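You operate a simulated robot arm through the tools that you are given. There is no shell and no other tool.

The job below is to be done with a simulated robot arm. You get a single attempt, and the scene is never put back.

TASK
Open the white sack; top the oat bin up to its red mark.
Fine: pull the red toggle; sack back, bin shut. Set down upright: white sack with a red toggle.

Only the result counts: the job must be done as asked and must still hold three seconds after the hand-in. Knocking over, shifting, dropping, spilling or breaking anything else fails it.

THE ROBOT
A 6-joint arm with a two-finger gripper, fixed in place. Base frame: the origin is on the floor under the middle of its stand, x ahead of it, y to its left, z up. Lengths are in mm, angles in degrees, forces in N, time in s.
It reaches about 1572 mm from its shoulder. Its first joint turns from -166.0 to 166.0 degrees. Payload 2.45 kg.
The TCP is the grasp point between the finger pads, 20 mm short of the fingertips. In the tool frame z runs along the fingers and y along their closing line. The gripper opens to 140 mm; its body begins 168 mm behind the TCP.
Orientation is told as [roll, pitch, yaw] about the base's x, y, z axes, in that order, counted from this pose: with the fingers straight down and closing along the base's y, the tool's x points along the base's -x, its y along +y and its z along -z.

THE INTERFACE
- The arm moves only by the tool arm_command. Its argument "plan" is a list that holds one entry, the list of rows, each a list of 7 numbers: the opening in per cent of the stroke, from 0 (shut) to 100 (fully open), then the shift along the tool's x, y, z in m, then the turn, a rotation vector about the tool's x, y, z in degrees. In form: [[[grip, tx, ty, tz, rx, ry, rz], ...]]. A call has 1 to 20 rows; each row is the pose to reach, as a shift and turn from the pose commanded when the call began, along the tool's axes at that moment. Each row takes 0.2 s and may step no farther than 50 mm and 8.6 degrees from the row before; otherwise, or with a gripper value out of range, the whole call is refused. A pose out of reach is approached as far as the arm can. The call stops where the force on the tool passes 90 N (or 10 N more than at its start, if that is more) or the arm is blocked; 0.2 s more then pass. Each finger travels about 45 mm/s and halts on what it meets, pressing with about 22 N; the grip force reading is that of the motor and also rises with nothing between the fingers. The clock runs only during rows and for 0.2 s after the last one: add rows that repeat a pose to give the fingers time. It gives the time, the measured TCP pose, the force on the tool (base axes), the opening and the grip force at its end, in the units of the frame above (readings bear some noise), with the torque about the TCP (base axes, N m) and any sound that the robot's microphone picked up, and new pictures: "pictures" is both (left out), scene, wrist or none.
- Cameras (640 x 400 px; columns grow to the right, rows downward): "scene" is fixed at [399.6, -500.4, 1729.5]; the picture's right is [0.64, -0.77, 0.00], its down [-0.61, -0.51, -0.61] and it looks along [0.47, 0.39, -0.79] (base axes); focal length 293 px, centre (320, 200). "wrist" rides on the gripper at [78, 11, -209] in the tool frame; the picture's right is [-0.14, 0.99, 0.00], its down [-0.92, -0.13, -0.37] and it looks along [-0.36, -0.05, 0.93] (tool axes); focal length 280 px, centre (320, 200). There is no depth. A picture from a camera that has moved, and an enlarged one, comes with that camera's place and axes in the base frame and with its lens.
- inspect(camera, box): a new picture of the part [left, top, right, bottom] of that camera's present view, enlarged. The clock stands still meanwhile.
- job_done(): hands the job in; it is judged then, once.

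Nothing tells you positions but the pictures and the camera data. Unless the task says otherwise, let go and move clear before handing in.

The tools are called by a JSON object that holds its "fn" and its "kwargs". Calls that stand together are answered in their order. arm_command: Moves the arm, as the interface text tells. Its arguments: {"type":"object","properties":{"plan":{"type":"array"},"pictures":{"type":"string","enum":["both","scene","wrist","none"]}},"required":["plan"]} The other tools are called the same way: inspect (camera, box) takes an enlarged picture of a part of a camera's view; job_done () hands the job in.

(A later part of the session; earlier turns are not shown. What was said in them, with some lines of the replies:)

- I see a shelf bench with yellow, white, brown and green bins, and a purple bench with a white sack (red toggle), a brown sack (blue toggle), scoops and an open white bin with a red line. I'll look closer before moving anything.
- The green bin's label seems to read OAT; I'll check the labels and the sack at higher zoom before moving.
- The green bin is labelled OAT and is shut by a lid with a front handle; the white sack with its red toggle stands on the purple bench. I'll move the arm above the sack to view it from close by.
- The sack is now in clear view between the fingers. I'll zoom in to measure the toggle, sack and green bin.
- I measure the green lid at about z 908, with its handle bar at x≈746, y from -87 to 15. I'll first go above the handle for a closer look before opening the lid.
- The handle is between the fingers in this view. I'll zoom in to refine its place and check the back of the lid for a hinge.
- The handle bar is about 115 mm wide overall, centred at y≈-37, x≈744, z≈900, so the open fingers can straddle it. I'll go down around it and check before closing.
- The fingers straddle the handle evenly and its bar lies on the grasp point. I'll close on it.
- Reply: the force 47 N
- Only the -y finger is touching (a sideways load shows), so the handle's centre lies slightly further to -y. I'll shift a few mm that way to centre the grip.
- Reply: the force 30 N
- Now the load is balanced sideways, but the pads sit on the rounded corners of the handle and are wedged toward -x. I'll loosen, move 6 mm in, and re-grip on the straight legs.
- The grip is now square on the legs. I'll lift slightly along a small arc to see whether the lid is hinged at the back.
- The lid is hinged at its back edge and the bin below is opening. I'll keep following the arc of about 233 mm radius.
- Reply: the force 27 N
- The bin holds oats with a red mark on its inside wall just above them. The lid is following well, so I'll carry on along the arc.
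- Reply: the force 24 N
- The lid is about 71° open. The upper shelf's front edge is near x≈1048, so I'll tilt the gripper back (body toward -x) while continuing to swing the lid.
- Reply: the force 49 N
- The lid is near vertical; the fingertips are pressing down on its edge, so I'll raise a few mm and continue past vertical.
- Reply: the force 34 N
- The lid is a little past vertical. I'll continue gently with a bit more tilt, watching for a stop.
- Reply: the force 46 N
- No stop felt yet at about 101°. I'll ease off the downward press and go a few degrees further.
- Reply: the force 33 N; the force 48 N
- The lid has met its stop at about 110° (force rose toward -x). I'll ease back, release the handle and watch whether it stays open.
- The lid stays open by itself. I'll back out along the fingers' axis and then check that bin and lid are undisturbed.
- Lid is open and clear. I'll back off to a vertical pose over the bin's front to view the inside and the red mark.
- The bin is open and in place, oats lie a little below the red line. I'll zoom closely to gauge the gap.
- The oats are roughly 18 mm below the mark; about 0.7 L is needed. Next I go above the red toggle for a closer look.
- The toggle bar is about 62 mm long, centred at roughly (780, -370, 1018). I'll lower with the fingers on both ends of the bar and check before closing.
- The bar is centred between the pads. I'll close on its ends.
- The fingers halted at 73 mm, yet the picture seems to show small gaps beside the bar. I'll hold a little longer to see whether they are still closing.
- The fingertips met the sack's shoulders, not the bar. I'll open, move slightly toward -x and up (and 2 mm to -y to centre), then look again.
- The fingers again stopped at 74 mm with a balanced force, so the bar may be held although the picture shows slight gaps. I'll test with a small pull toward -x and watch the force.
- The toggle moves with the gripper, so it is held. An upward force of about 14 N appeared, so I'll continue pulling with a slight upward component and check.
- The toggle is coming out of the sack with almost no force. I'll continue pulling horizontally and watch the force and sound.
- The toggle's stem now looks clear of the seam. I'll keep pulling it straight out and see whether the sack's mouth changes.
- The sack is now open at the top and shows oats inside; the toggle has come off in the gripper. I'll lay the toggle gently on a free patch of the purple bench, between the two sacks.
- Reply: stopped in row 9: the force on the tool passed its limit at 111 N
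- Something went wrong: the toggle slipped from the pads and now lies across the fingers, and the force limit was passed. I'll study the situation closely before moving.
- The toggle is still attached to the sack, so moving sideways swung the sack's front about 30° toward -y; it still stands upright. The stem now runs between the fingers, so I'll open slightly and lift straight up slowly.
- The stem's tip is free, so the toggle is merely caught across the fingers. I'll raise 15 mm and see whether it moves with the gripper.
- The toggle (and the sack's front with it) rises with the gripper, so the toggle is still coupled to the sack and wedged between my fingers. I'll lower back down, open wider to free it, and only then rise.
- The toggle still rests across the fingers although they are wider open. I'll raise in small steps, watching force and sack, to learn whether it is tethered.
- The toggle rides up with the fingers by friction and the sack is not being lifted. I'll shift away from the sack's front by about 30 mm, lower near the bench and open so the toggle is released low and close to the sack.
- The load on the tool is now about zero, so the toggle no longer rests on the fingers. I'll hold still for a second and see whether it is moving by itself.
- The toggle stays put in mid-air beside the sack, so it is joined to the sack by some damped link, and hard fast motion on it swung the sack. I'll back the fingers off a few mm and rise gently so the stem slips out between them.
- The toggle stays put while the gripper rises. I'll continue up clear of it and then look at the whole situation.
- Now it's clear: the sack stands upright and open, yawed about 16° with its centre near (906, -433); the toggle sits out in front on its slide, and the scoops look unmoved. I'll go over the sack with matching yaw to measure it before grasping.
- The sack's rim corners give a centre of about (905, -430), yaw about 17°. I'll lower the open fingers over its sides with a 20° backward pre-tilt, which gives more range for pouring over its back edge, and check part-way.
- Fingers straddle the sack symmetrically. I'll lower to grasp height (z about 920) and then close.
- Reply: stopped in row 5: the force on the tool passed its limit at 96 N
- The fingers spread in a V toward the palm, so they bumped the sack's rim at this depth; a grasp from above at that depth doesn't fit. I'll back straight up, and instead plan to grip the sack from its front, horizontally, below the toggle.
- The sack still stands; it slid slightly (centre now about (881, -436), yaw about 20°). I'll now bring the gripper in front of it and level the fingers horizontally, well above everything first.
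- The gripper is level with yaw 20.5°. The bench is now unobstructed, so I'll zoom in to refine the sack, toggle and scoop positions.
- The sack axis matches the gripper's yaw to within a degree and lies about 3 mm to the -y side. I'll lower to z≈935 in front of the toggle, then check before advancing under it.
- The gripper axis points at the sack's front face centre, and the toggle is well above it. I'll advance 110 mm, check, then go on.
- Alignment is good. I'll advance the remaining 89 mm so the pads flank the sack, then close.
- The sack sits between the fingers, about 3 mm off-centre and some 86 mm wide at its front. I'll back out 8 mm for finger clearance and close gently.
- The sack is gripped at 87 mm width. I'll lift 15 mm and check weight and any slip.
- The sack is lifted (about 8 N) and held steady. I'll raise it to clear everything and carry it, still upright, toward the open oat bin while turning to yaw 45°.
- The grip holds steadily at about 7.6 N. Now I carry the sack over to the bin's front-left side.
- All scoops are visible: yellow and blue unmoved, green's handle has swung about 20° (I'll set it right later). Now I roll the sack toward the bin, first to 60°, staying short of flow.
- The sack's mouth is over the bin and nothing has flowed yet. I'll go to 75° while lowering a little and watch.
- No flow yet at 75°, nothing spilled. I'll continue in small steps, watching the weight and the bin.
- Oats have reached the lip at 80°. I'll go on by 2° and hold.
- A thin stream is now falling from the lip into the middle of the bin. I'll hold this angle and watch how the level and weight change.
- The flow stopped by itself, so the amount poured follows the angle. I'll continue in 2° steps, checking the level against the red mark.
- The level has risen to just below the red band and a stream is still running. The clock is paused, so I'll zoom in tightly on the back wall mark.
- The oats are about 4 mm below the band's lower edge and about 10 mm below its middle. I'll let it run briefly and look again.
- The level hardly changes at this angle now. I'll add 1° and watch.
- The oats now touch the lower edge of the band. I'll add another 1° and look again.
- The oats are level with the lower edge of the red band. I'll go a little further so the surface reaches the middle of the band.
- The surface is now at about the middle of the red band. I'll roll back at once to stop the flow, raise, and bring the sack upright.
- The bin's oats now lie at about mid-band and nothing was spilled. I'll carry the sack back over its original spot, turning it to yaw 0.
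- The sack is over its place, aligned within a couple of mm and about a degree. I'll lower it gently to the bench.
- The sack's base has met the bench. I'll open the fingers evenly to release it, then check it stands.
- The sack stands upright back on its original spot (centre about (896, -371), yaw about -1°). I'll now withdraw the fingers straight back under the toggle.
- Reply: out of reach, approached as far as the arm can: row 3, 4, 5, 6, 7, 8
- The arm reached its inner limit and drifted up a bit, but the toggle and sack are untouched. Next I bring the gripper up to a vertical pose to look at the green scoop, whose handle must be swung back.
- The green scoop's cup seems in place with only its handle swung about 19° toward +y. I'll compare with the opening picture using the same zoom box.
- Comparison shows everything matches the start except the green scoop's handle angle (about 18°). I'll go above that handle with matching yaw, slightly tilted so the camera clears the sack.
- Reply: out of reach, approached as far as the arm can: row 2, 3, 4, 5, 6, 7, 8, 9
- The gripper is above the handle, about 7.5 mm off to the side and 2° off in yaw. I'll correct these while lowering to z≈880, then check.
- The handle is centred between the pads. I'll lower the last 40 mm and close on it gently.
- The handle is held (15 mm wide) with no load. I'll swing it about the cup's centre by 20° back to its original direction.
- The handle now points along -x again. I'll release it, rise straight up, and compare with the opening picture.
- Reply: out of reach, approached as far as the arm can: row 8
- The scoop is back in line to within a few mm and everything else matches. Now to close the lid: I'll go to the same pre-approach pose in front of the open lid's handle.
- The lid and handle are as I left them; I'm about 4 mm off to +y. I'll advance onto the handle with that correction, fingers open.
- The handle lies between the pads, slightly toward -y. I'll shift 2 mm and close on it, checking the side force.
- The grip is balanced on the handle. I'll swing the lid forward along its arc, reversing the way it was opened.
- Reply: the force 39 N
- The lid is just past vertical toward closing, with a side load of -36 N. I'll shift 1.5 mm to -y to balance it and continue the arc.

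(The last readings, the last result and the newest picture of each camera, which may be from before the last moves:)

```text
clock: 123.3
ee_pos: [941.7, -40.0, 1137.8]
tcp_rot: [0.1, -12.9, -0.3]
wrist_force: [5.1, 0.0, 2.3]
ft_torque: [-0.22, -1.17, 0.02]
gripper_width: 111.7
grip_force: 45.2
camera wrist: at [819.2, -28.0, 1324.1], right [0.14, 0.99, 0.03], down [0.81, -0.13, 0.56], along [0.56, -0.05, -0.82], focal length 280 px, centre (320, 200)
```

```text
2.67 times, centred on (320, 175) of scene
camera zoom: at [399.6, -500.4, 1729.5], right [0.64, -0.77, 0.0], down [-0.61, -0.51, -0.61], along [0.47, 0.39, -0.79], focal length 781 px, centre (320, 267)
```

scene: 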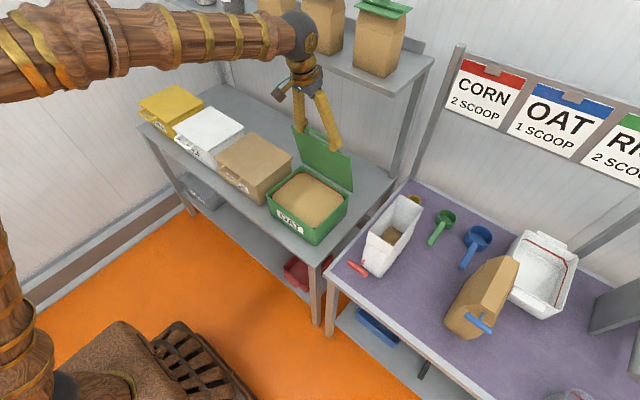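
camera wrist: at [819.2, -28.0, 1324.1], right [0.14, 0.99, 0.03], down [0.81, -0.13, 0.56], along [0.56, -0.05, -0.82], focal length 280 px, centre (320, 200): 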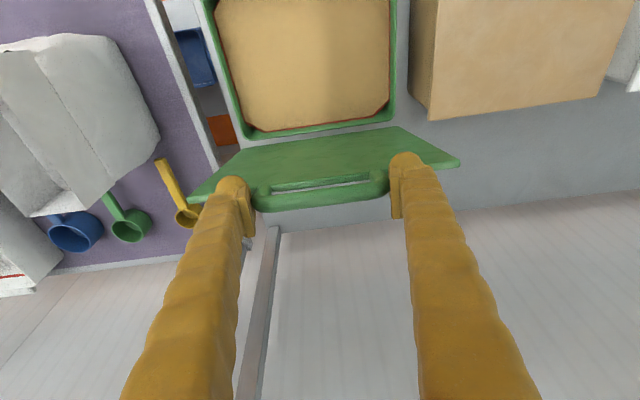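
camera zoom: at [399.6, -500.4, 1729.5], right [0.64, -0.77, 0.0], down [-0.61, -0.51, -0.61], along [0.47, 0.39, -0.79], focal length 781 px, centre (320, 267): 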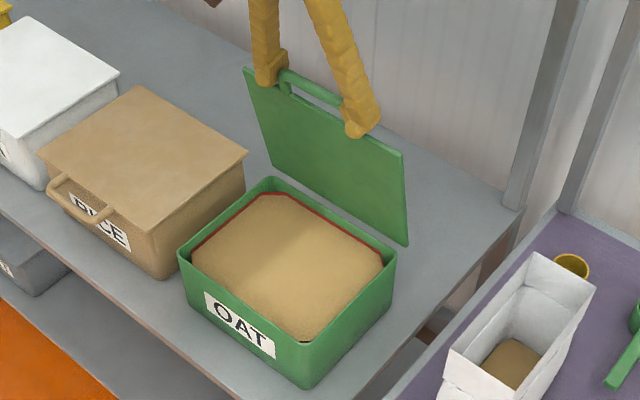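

Balanced now. I'll continue the arc, bringing the gripper back to vertical.

{"fn": "arm_command", "kwargs": {"plan": [[[60, 0.0066, 0, 0.0005, 0, 1.5, 0], [60, 0.0133, 0, 0.0011, 0, 3, 0], [60, 0.0258, 0, 0.0024, 0, 6, 0], [60, 0.0381, 0, 0.0044, 0, 9, 0], [60, 0.0503, 0, 0.007, 0, 12, 0], [60, 0.0626, 0, 0.0093, 0, 12.9, 0], [60, 0.0746, 0, 0.0122, 0, 12.9, 0], [60, 0.0865, 0, 0.0158, 0, 12.9, 0], [60, 0.0981, 0, 0.0199, 0, 12.9, 0]]]}}

{"fn": "inspect", "kwargs": {"camera": "scene", "box": [250, 100, 390, 250]}}

{"fn": "inspect", "kwargs": {"camera": "wrist", "box": [180, 100, 460, 300]}}

```text
clock: 125.3
ee_pos: [851.6, -40.9, 1095.9]
tcp_rot: [0.0, 0.0, -0.3]
wrist_force: [-0.9, 13.8, 8.8]
ft_torque: [0.01, -0.91, -0.02]
gripper_width: 112.1
grip_force: 45.1
camera wrist: at [772.6, -28.2, 1305.4], right [0.14, 0.99, 0.0], down [0.92, -0.13, 0.37], along [0.36, -0.05, -0.93], focal length 280 px, centre (320, 200)
```

scene: 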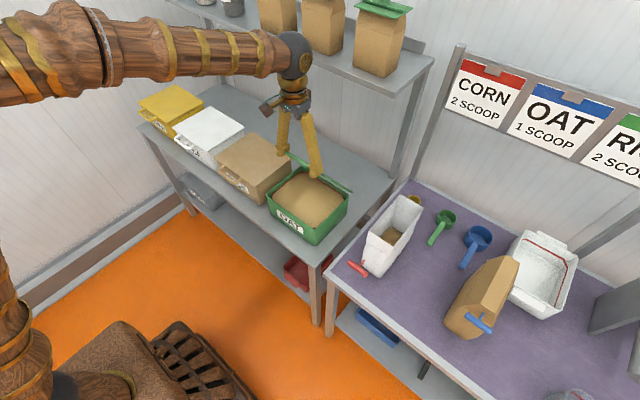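
wrist: 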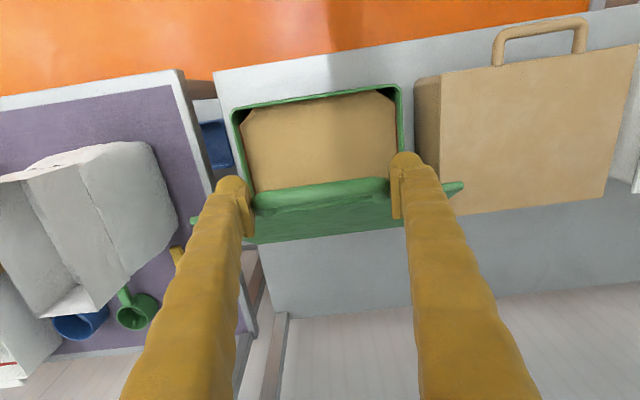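

```text
2.67 times, centred on (320, 175) of scene
camera zoom: at [399.6, -500.4, 1729.5], right [0.64, -0.77, 0.0], down [-0.61, -0.51, -0.61], along [0.47, 0.39, -0.79], focal length 781 px, centre (320, 267)
```

zoom: 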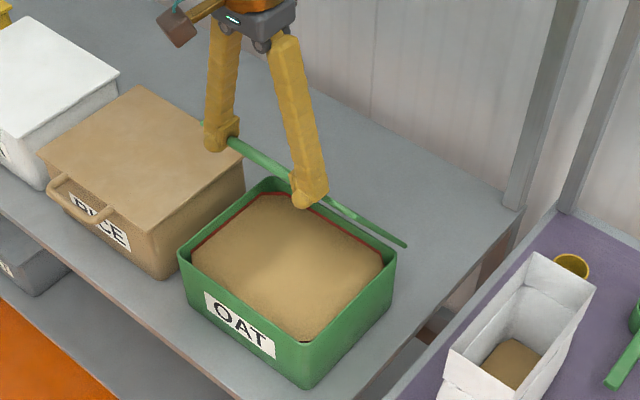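

```text
2.00 times, centred on (320, 200) of wrist
camera zoom: at [772.6, -28.2, 1305.4], right [0.14, 0.99, 0.0], down [0.92, -0.13, 0.37], along [0.36, -0.05, -0.93], focal length 561 px, centre (320, 200)
```

zoom: 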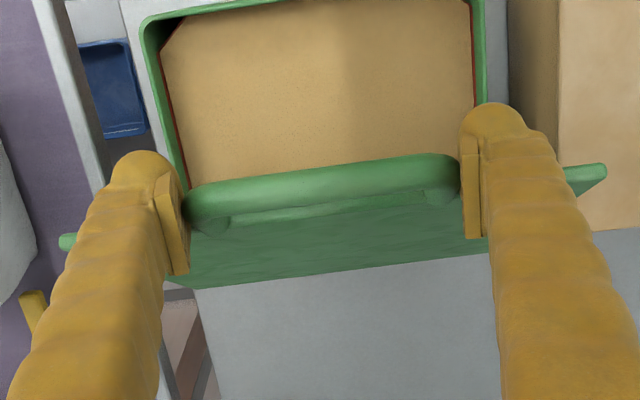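

The lid follows nicely and the bin has not moved. I'll keep lowering along the arc to about 20°.

{"fn": "arm_command", "kwargs": {"plan": [[[60, 0.0067, 0.0005, 0.0053, 0, 0, 0], [60, 0.0133, 0.0005, 0.0107, 0, 0, 0], [60, 0.0258, 0.0005, 0.0213, 0, 0, 0], [60, 0.0369, 0.0005, 0.0334, 0, 0, 0], [60, 0.0479, 0.0005, 0.0455, 0, 0, 0], [60, 0.0571, 0.0005, 0.0589, 0, 0, 0], [60, 0.0662, 0.0005, 0.0724, 0, 0, 0], [60, 0.0743, 0.0005, 0.0865, 0, 0, 0], [60, 0.0815, 0.0005, 0.1011, 0, 0, 0], [60, 0.0875, 0.0005, 0.1162, 0, 0, 0]]]}}

{"fn": "inspect", "kwargs": {"camera": "scene", "box": [250, 100, 390, 250]}}

```text
clock: 127.5
ee_pos: [764.7, -40.7, 978.7]
tcp_rot: [0.1, -0.1, -0.3]
wrist_force: [14.0, -65.4, 0.1]
ft_torque: [-0.21, -1.02, 0.16]
gripper_width: 111.9
grip_force: 45.0
camera wrist: at [685.6, -27.7, 1186.5], right [0.14, 0.99, 0.0], down [0.92, -0.13, 0.37], along [0.37, -0.05, -0.93], focal length 280 px, centre (320, 200)
```

scene: 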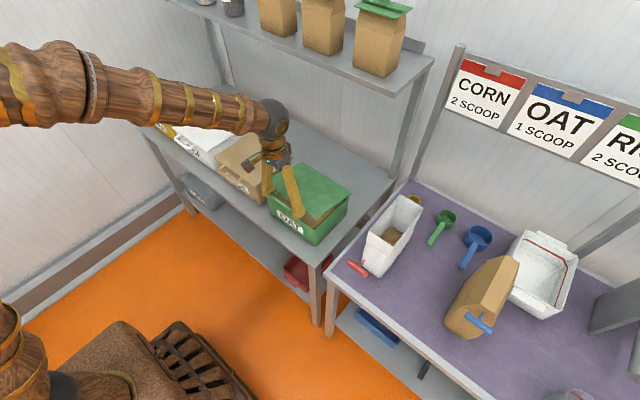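
wrist: 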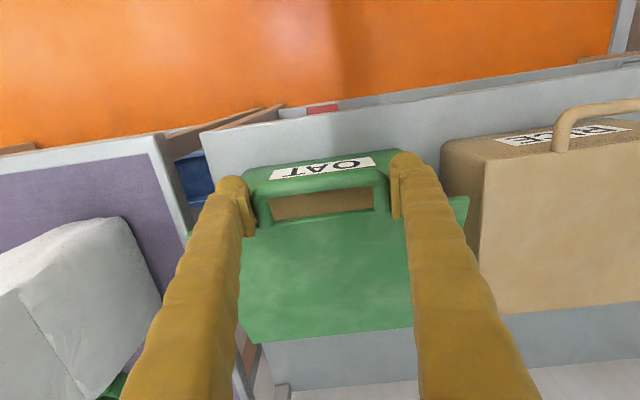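

```text
2.67 times, centred on (320, 175) of scene
camera zoom: at [399.6, -500.4, 1729.5], right [0.64, -0.77, 0.0], down [-0.61, -0.51, -0.61], along [0.47, 0.39, -0.79], focal length 781 px, centre (320, 267)
```

zoom: 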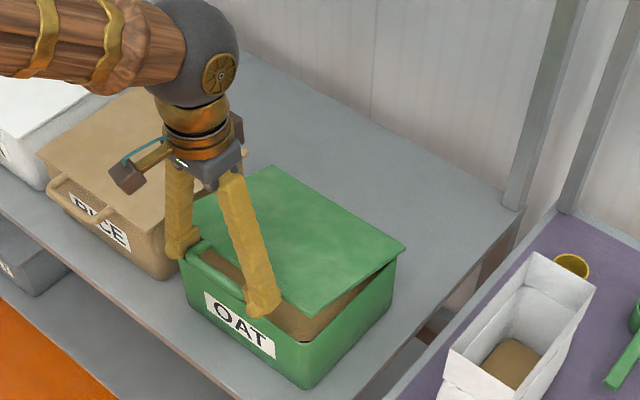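

Nearly shut; the side load is high again, so I'll shift back 1.2 mm to -y first, then lower the lid the rest of the way.

{"fn": "arm_command", "kwargs": {"plan": [[[60, 0, -0.0006, 0, 0, 0, 0], [60, 0, -0.0012, 0, 0, 0, 0], [60, 0.0024, -0.0012, 0.0074, 0, 0, 0], [60, 0.0047, -0.0012, 0.0148, 0, 0, 0], [60, 0.0086, -0.0012, 0.0305, 0, 0, 0], [60, 0.0114, -0.0012, 0.0464, 0, 0, 0], [60, 0.0131, -0.0012, 0.0625, 0, 0, 0]]], "pictures": "none"}}

{"fn": "inspect", "kwargs": {"camera": "scene", "box": [240, 140, 370, 260]}}

```text
clock: 129.2
ee_pos: [749.9, -40.4, 918.0]
tcp_rot: [0.1, 0.1, -0.3]
wrist_force: [-3.0, 40.4, 3.2]
ft_torque: [0.63, -0.95, 0.55]
gripper_width: 111.7
grip_force: 44.7
```

```text
3.33 times, centred on (305, 200) of scene
camera zoom: at [399.6, -500.4, 1729.5], right [0.64, -0.77, 0.0], down [-0.61, -0.51, -0.61], along [0.47, 0.39, -0.79], focal length 976 px, centre (370, 200)
```

zoom: 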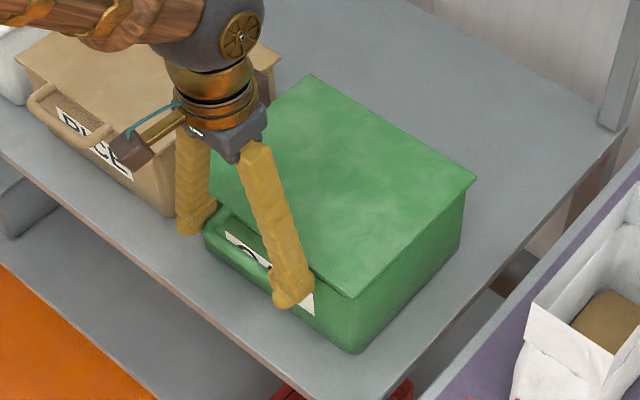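

The lid is nearly closed and the bin's outline matches the start. I'll lower the last 17 mm and feel for contact.

{"fn": "arm_command", "kwargs": {"plan": [[[60, 0, 0.0005, 0, 0, 0, 0], [60, 0.0003, 0.0005, 0.006, 0, 0, 0], [60, 0.0005, 0.0005, 0.011, 0, 0, 0], [60, 0.0006, 0.0005, 0.015, 0, 0, 0], [60, 0.0006, 0.0005, 0.017, 0, 0, 0]]], "pictures": "none"}}

{"fn": "inspect", "kwargs": {"camera": "scene", "box": [240, 140, 370, 260]}}

{"fn": "inspect", "kwargs": {"camera": "wrist", "box": [180, 130, 480, 300]}}

```text
clock: 130.3
ee_pos: [751.4, -39.8, 902.6]
tcp_rot: [0.0, -0.3, -0.3]
wrist_force: [-6.9, 39.8, 62.5]
ft_torque: [1.53, -0.94, 1.1]
gripper_width: 113.5
grip_force: 44.6
```

```text
3.33 times, centred on (305, 200) of scene
camera zoom: at [399.6, -500.4, 1729.5], right [0.64, -0.77, 0.0], down [-0.61, -0.51, -0.61], along [0.47, 0.39, -0.79], focal length 976 px, centre (370, 200)
```

zoom: 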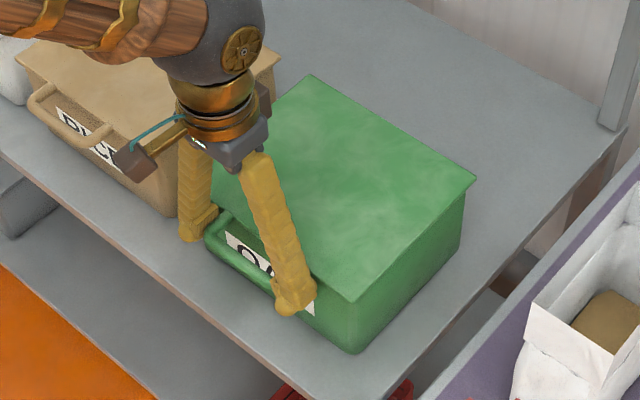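

```text
2.13 times, centred on (330, 215) of wrist
camera zoom: at [672.0, -28.2, 1111.2], right [0.14, 0.99, 0.0], down [0.92, -0.13, 0.37], along [0.37, -0.05, -0.93], focal length 598 px, centre (299, 168)
```

zoom: 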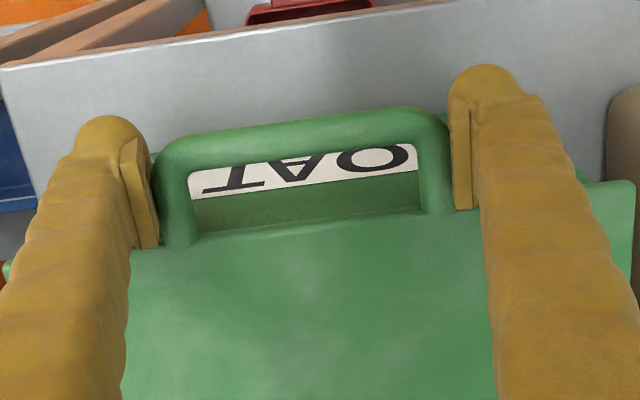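

The lid is shut firmly (upward reaction felt). I'll open the fingers and rise straight up.

{"fn": "arm_command", "kwargs": {"plan": [[[80, 0, 0, -0.001, 0, 0, 0], [90, 0, 0, -0.001, 0, 0, 0], [100, 0, 0, -0.001, 0, 0, 0], [100, 0, 0, -0.001, 0, 0, 0], [100, 0, 0.001, -0.02, 0, 0, 0], [100, 0, 0.001, -0.05, 0, 0, 0], [100, 0, 0.001, -0.09, 0, 0, 0], [100, 0, 0.001, -0.135, 0, 0, 0], [100, 0, 0.001, -0.18, 0, 0, 0], [100, 0.01, 0.001, -0.225, 0, 0, 0], [100, 0.03, 0.001, -0.27, 0, 0, 0], [100, 0.05, 0.001, -0.31, 0, 0, 0], [100, 0.06, 0.001, -0.35, 0, 0, 0], [100, 0.06, 0.001, -0.35, 0, 0, 0]]]}}

{"fn": "inspect", "kwargs": {"camera": "scene", "box": [130, 70, 360, 250]}}

{"fn": "inspect", "kwargs": {"camera": "scene", "box": [340, 160, 640, 400]}}

{"fn": "inspect", "kwargs": {"camera": "scene", "box": [345, 180, 445, 290]}}

```text
clock: 133.3
ee_pos: [688.0, -40.1, 1251.4]
tcp_rot: [0.0, -0.1, -0.3]
wrist_force: [-0.2, 0.1, 1.2]
ft_torque: [0.0, -0.04, 0.0]
gripper_width: 139.7
grip_force: 0.0
camera wrist: at [608.8, -27.8, 1460.9], right [0.14, 0.99, 0.0], down [0.92, -0.13, 0.37], along [0.37, -0.05, -0.93], focal length 280 px, centre (320, 200)
```

scene: 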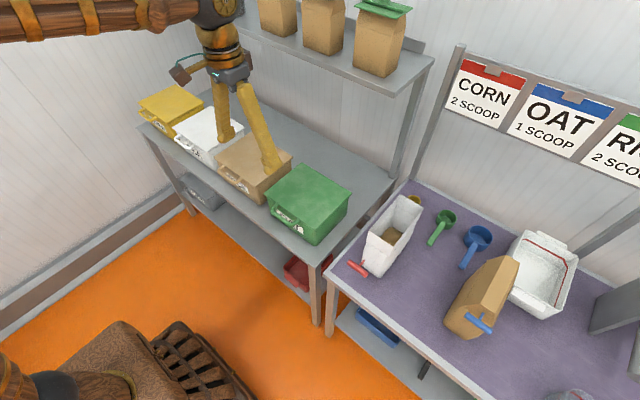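
wrist: 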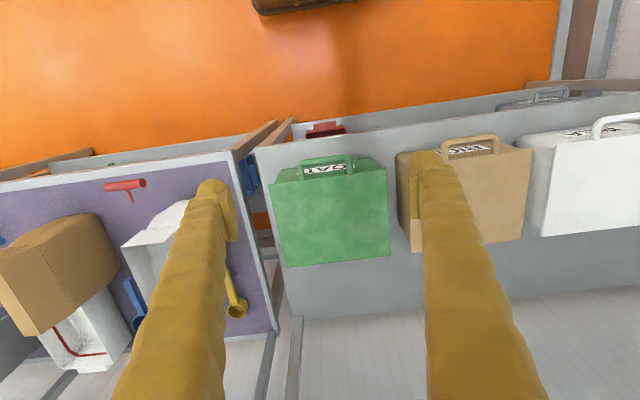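

```text
2.22 times, centred on (245, 160) of scene
camera zoom: at [399.6, -500.4, 1729.5], right [0.64, -0.77, 0.0], down [-0.61, -0.51, -0.61], along [0.47, 0.39, -0.79], focal length 650 px, centre (487, 289)
```

zoom: 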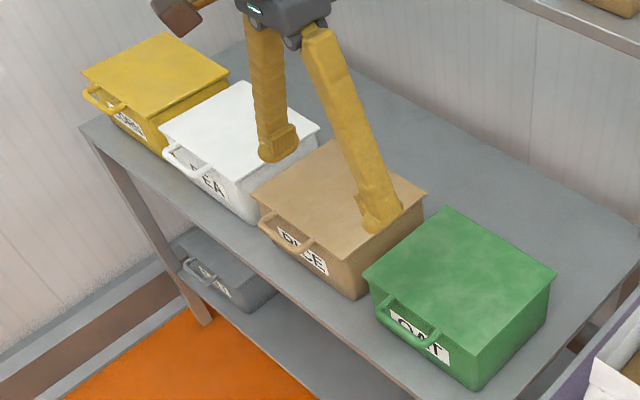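

```text
1.67 times, centred on (490, 280) of scene
camera zoom: at [399.6, -500.4, 1729.5], right [0.64, -0.77, 0.0], down [-0.61, -0.51, -0.61], along [0.47, 0.39, -0.79], focal length 488 px, centre (37, 67)
```

zoom: 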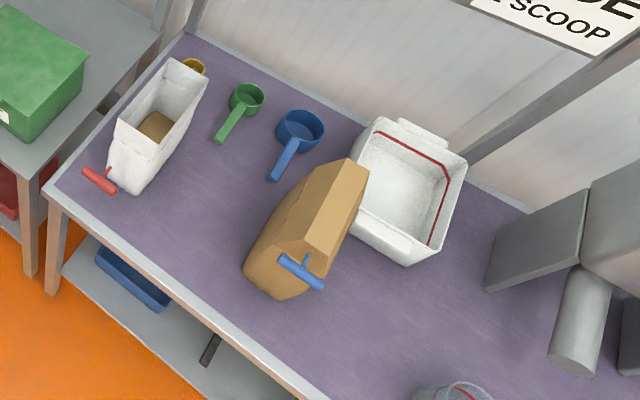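

```text
3.64 times, centred on (395, 235) of scene
camera zoom: at [399.6, -500.4, 1729.5], right [0.64, -0.77, 0.0], down [-0.61, -0.51, -0.61], along [0.47, 0.39, -0.79], focal length 1064 px, centre (47, 73)
```

zoom: 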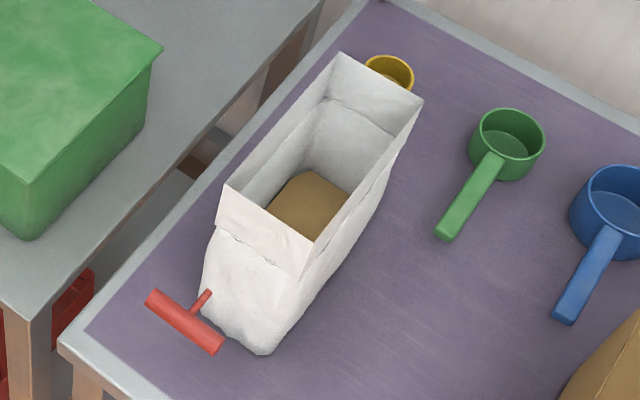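

The bin is shut and unmoved, the sack is upright in its place. For a precise check of the green scoop I'll return to an earlier viewing pose over the purple bench and compare the same crop.

{"fn": "arm_command", "kwargs": {"plan": [[[100, 0, -0.03, -0.015, 0, 0, -0.1], [100, 0, -0.07, -0.03, 0, 0, -0.2], [100, 0, -0.11, -0.045, 0, 0, -0.3], [100, 0, -0.15, -0.06, 0, 0, -0.3], [100, 0, -0.19, -0.075, 0, 0, -0.3], [100, 0, -0.23, -0.09, 0, 0, -0.3], [100, 0, -0.27, -0.1, 0, 0, -0.3], [100, 0, -0.305, -0.1047, 0, 0, -0.3], [100, 0.0004, -0.328, -0.1047, 0, 0, -0.3], [100, 0.0004, -0.3282, -0.1047, 0, 0, -0.3]]]}}

{"fn": "inspect", "kwargs": {"camera": "wrist", "box": [270, 150, 390, 300]}}

```text
clock: 135.6
ee_pos: [688.1, -367.5, 1355.6]
tcp_rot: [0.1, -0.1, 0.0]
wrist_force: [0.8, 0.0, -0.3]
ft_torque: [0.01, 0.01, 0.01]
gripper_width: 139.9
grip_force: 0.0
camera wrist: at [609.2, -355.9, 1563.4], right [0.14, 0.99, 0.0], down [0.92, -0.13, 0.37], along [0.37, -0.05, -0.93], focal length 280 px, centre (320, 200)
```

scene: 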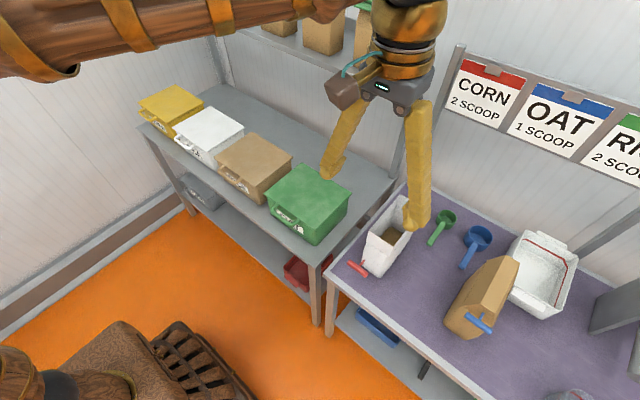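
wrist: 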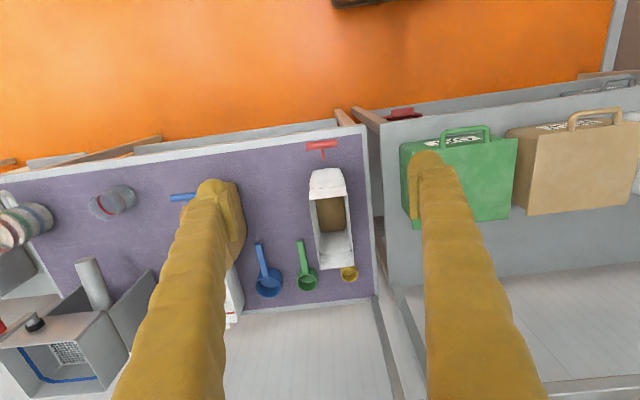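

```text
2.67 times, centred on (330, 225) of wrist
camera zoom: at [609.2, -355.9, 1563.4], right [0.14, 0.99, 0.0], down [0.92, -0.13, 0.37], along [0.37, -0.05, -0.93], focal length 748 px, centre (293, 133)
```

zoom: 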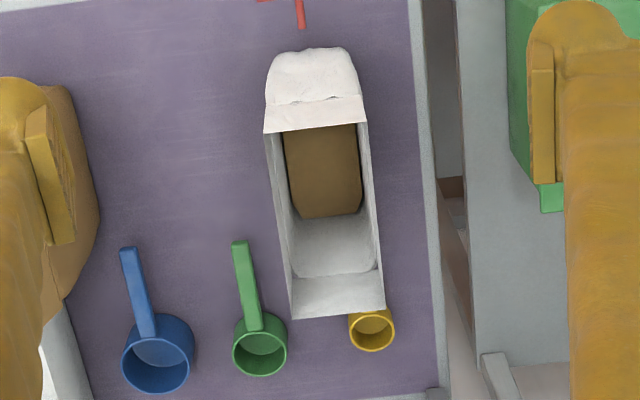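

Compared crop-to-crop, the green scoop sits about 5–6 mm from its start (toward +x, -y); all else matches. I'll make one small careful correction, going back over its handle.

{"fn": "arm_command", "kwargs": {"plan": [[[80, -0.04, -0.015, 0, 0, 0, 0], [60, -0.08, -0.03, 0, 0, 0, 0], [45, -0.12, -0.045, 0, 0, 0, 0], [40, -0.16, -0.06, 0, 0, 0, 0], [40, -0.2, -0.075, 0.02, 0, 0, 0], [40, -0.236, -0.09, 0.05, 0, 0, 0], [40, -0.262, -0.1, 0.085, 0, 0, 0], [40, -0.272, -0.1025, 0.125, 0, 0, 0], [40, -0.272, -0.1025, 0.165, 0, 0, 0], [40, -0.272, -0.1025, 0.195, 0, 0, 0], [40, -0.272, -0.1025, 0.195, 0, 0, 0]]]}}

{"fn": "inspect", "kwargs": {"camera": "wrist", "box": [220, 120, 420, 280]}}

```text
clock: 137.9
ee_pos: [962.9, -471.3, 1159.5]
tcp_rot: [-0.1, -0.2, 0.0]
wrist_force: [0.3, -0.6, -0.3]
ft_torque: [0.02, 0.0, -0.03]
gripper_width: 56.0
grip_force: 0.0
camera wrist: at [883.1, -460.0, 1367.4], right [0.14, 0.99, 0.0], down [0.92, -0.13, 0.37], along [0.37, -0.05, -0.93], focal length 280 px, centre (320, 200)
```

scene: 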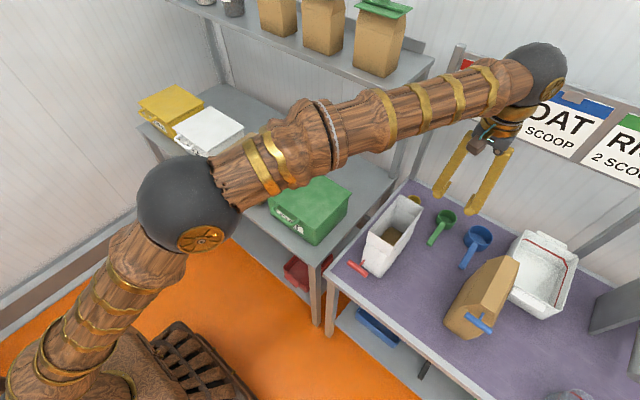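
wrist: 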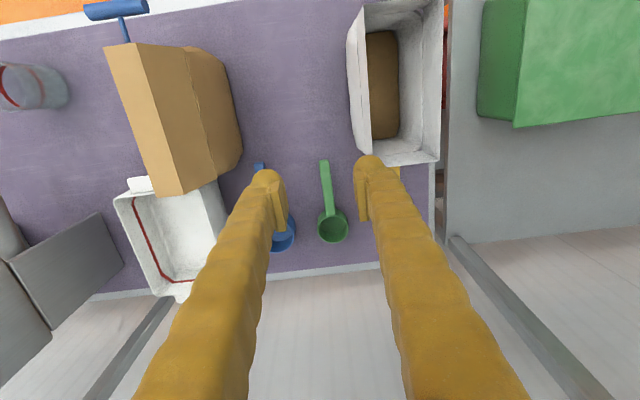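

```text
2.50 times, centred on (320, 200) of wrist
camera zoom: at [883.1, -460.0, 1367.4], right [0.14, 0.99, 0.0], down [0.92, -0.13, 0.37], along [0.37, -0.05, -0.93], focal length 701 px, centre (320, 200)
```

zoom: 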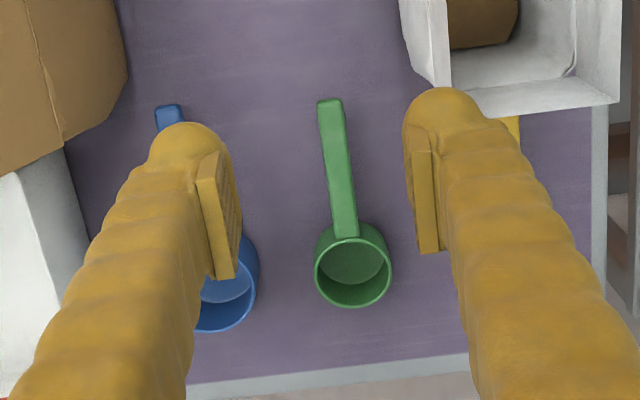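

{"fn": "arm_command", "kwargs": {"plan": [[[40, -0.036, 0, 0.019, 0, 0, 0], [40, -0.073, 0, 0.044, 0, 0, 0], [40, -0.098, 0, 0.078, 0, 2, 0], [40, -0.112, 0, 0.116, 0, 5, 0], [40, -0.114, 0, 0.15, 0, 6.5, 0], [40, -0.114, 0, 0.19, 0, 8, 0], [40, -0.114, 0, 0.23, 0, 8, 0], [40, -0.114, 0, 0.27, 0, 8, 0], [40, -0.114, 0, 0.27, 0, 8, 0]]]}}

{"fn": "inspect", "kwargs": {"camera": "wrist", "box": [220, 80, 420, 280]}}

```text
clock: 139.9
ee_pos: [1075.0, -468.4, 889.6]
tcp_rot: [0.0, 7.9, 0.0]
wrist_force: [0.0, -0.3, -0.3]
ft_torque: [0.01, -0.02, 0.01]
gripper_width: 56.1
grip_force: 0.0
camera wrist: at [1025.9, -457.1, 1107.3], right [0.14, 0.99, -0.02], down [0.96, -0.13, 0.24], along [0.23, -0.05, -0.97], focal length 280 px, centre (320, 200)
```

scene: 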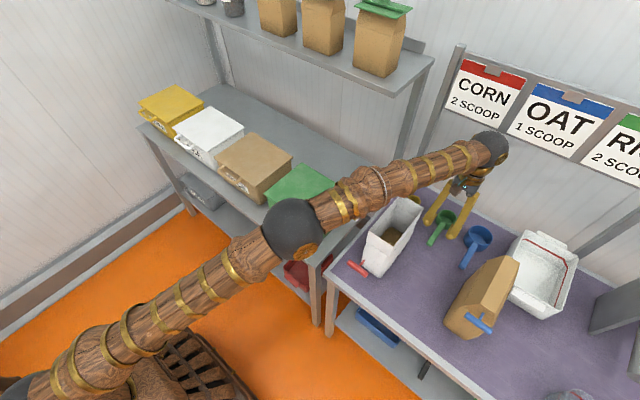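
wrist: 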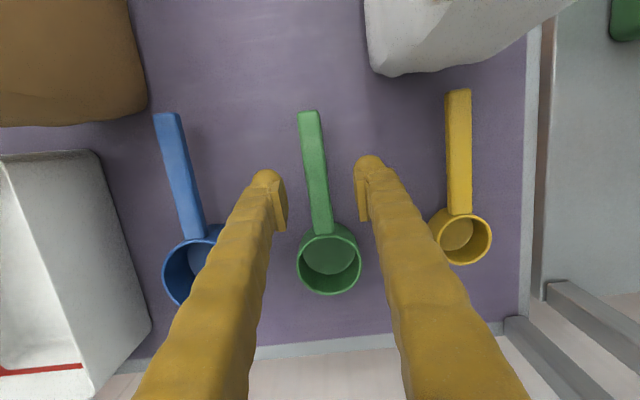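

```text
2.00 times, centred on (320, 180) of wrist
camera zoom: at [1025.9, -457.1, 1107.3], right [0.14, 0.99, -0.02], down [0.96, -0.13, 0.24], along [0.23, -0.05, -0.97], focal length 561 px, centre (320, 240)
```

zoom: 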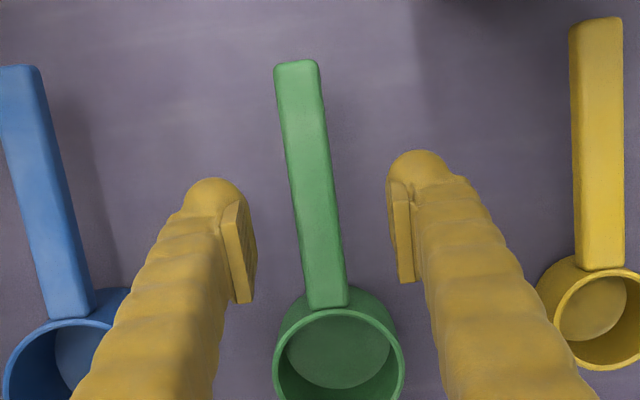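

{"fn": "arm_command", "kwargs": {"plan": [[[40, -0.0022, -0.002, 0.0155, 0, 0, 0], [40, -0.0044, -0.0035, 0.031, 0, 0, 0], [40, -0.0065, -0.0035, 0.0465, 0, 0, 0], [40, -0.0065, -0.0035, 0.0465, 0, 0, 0], [20, -0.0065, -0.0035, 0.0465, 0, 0, 0], [8, -0.0065, -0.0035, 0.0465, 0, 0, 0], [8, -0.0065, -0.0035, 0.0465, 0, 0, 0], [8, -0.0065, -0.0035, 0.0465, 0, 0, 0]]], "pictures": "none"}}

{"fn": "inspect", "kwargs": {"camera": "wrist", "box": [220, 80, 420, 280]}}

{"fn": "inspect", "kwargs": {"camera": "scene", "box": [380, 170, 480, 270]}}

```text
clock: 141.8
ee_pos: [1072.9, -472.1, 845.9]
tcp_rot: [0.0, 7.9, 0.0]
wrist_force: [-0.2, 0.5, 0.3]
ft_torque: [0.0, 0.03, -0.04]
gripper_width: 15.3
grip_force: 21.5
```

```text
2.00 times, centred on (320, 180) of wrist
camera zoom: at [1024.9, -460.4, 1062.9], right [0.14, 0.99, -0.02], down [0.96, -0.13, 0.24], along [0.23, -0.05, -0.97], focal length 561 px, centre (320, 240)
```

zoom: 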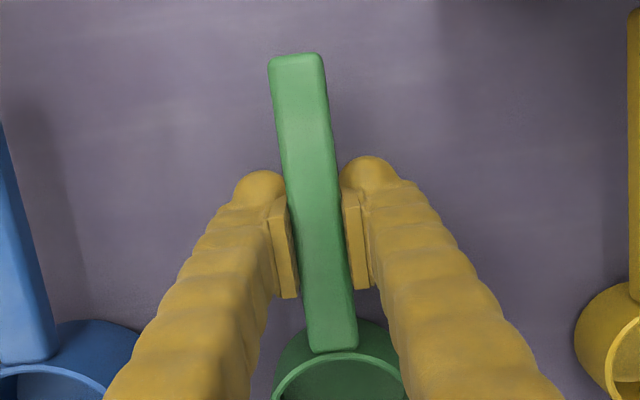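

```text
4.00 times, centred on (430, 220) of scene
camera zoom: at [399.6, -500.4, 1729.5], right [0.64, -0.77, 0.0], down [-0.61, -0.51, -0.61], along [0.47, 0.39, -0.79], focal length 1171 px, centre (-120, 120)
```

zoom: 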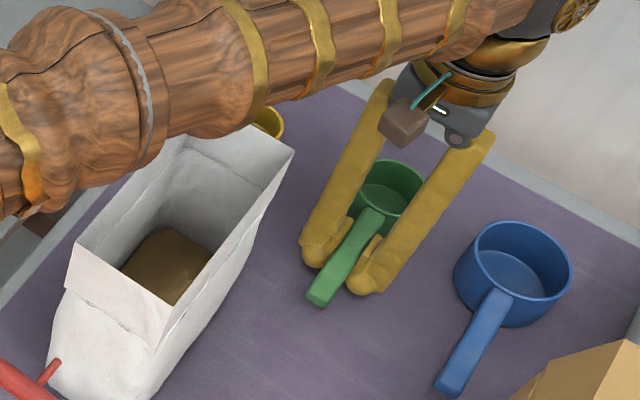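

The handle is held. I'll slide the scoop by about (-4.5, +4.5) mm and look before releasing.

{"fn": "arm_command", "kwargs": {"plan": [[[8, 0.0015, 0.0015, 0.0002, 0, 0, 0], [8, 0.003, 0.003, 0.0004, 0, 0, 0], [8, 0.0045, 0.0045, 0.0006, 0, 0, 0], [8, 0.0045, 0.0045, 0.0006, 0, 0, 0]]], "pictures": "none"}}

{"fn": "inspect", "kwargs": {"camera": "scene", "box": [345, 180, 445, 290]}}

```text
clock: 142.8
ee_pos: [1068.6, -470.1, 844.3]
tcp_rot: [0.0, 7.9, 0.1]
wrist_force: [1.3, -1.1, 6.3]
ft_torque: [-0.01, -0.41, -0.13]
gripper_width: 15.0
grip_force: 21.8
```

```text
3.64 times, centred on (395, 235) of scene
camera zoom: at [399.6, -500.4, 1729.5], right [0.64, -0.77, 0.0], down [-0.61, -0.51, -0.61], along [0.47, 0.39, -0.79], focal length 1064 px, centre (47, 73)
```

zoom: 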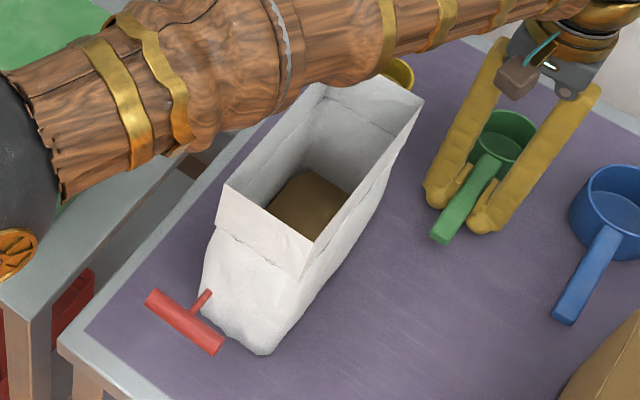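

The handle's end is now practically where it was at the start. I'll release and withdraw the same way as before.

{"fn": "arm_command", "kwargs": {"plan": [[[20, 0, 0, 0, 0, 0, 0], [35, 0, 0, 0, 0, 0, 0], [40, 0, 0, 0, 0, 0, 0], [40, 0.0028, 0, -0.0198, 0, 0, 0], [40, 0.007, 0, -0.0495, 0, 0, 0], [40, 0.0125, 0, -0.0891, 0, 0, 0], [40, 0.0181, 0, -0.1287, 0, 0, 0], [40, 0.0236, 0, -0.1683, 0, -1, 0], [40, 0.0306, 0, -0.2, 0, -3, 0], [40, 0.05, 0, -0.235, 0, -6, 0], [40, 0.08, 0, -0.265, 0, -8, 0], [60, 0.12, 0, -0.285, 0, -8, 0], [80, 0.16, 0, -0.3, 0, -8, 0], [100, 0.17, 0, -0.34, 0, -8, 0], [100, 0.18, 0, -0.38, 0, -8, 0]]]}}

{"fn": "inspect", "kwargs": {"camera": "scene", "box": [345, 180, 445, 290]}}

{"fn": "inspect", "kwargs": {"camera": "scene", "box": [340, 160, 640, 400]}}

```text
clock: 145.9
ee_pos: [944.8, -467.8, 1245.2]
tcp_rot: [0.1, 0.0, 0.0]
wrist_force: [0.5, -0.1, -0.8]
ft_torque: [-0.01, 0.0, -0.02]
gripper_width: 139.7
grip_force: 0.0
camera wrist: at [866.9, -456.3, 1454.2], right [0.14, 0.99, 0.0], down [0.92, -0.13, 0.37], along [0.37, -0.05, -0.93], focal length 280 px, centre (320, 200)
```

scene: 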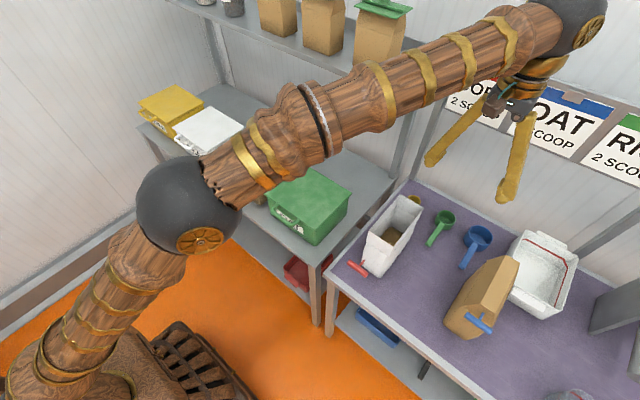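
wrist: 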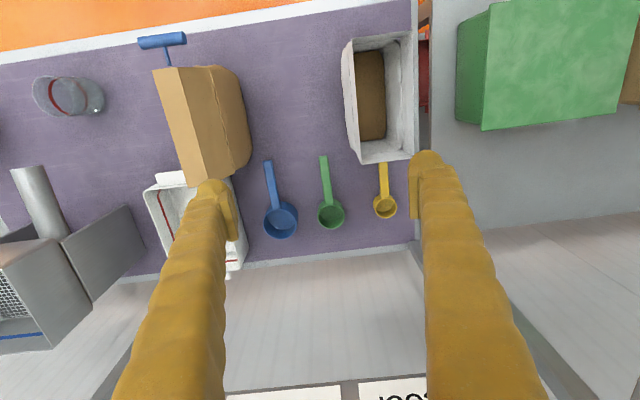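

```text
3.64 times, centred on (395, 235) of scene
camera zoom: at [399.6, -500.4, 1729.5], right [0.64, -0.77, 0.0], down [-0.61, -0.51, -0.61], along [0.47, 0.39, -0.79], focal length 1064 px, centre (47, 73)
```

zoom: 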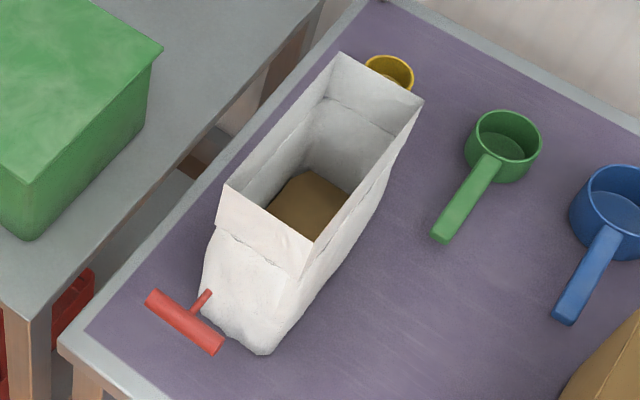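

```text
1.67 times, centred on (490, 280) of scene
camera zoom: at [399.6, -500.4, 1729.5], right [0.64, -0.77, 0.0], down [-0.61, -0.51, -0.61], along [0.47, 0.39, -0.79], focal length 488 px, centre (37, 67)
```

zoom: 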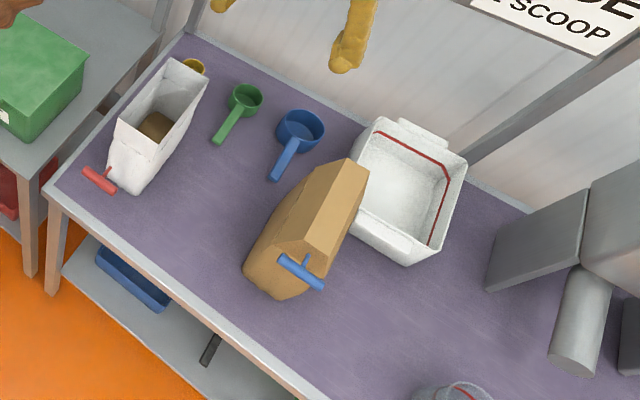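

The final check shows the sack upright on its original spot and the oat bin shut. The oats sit at about the middle of the red band, and every other object lines up with the opening pictures. The gripper is open and clear, so I'm handing in.

{"fn": "job_done", "kwargs": {}}

```text
The job is handed in.
```

I handed the job in. The white sack is open and back on its original spot, upright. The oat bin is topped up to about the middle of its red mark, with its lid shut.

- **Oat bin:** it hasn't moved. The oats are within about 2 mm of the middle of the red band, judged from the pictures. I saw no spilled oats.
- **Sack:** it stands within about 2 mm of where it started, with no more than about 1° of turn. The toggle is still attached and sticks out about 100 mm in front of the sack, over the bench edge.
- **Green scoop:** this was disturbed while I was working. After I pulled the toggle it slipped in the gripper and the sack swung round. At some point after that the scoop's handle turned about 18–20°. I put it back, and it now matches the opening pictures to within a few millimetres. If any movement along the way counts, this is the likeliest reason to fail.
- **Force limit:** the arm hit its force limit twice. The first was when the toggle slipped. The second was when the fingers bumped the sack's rim, which slid the sack about 25 mm. The sack stayed upright both times.

Everything else I compared matches the opening pictures.
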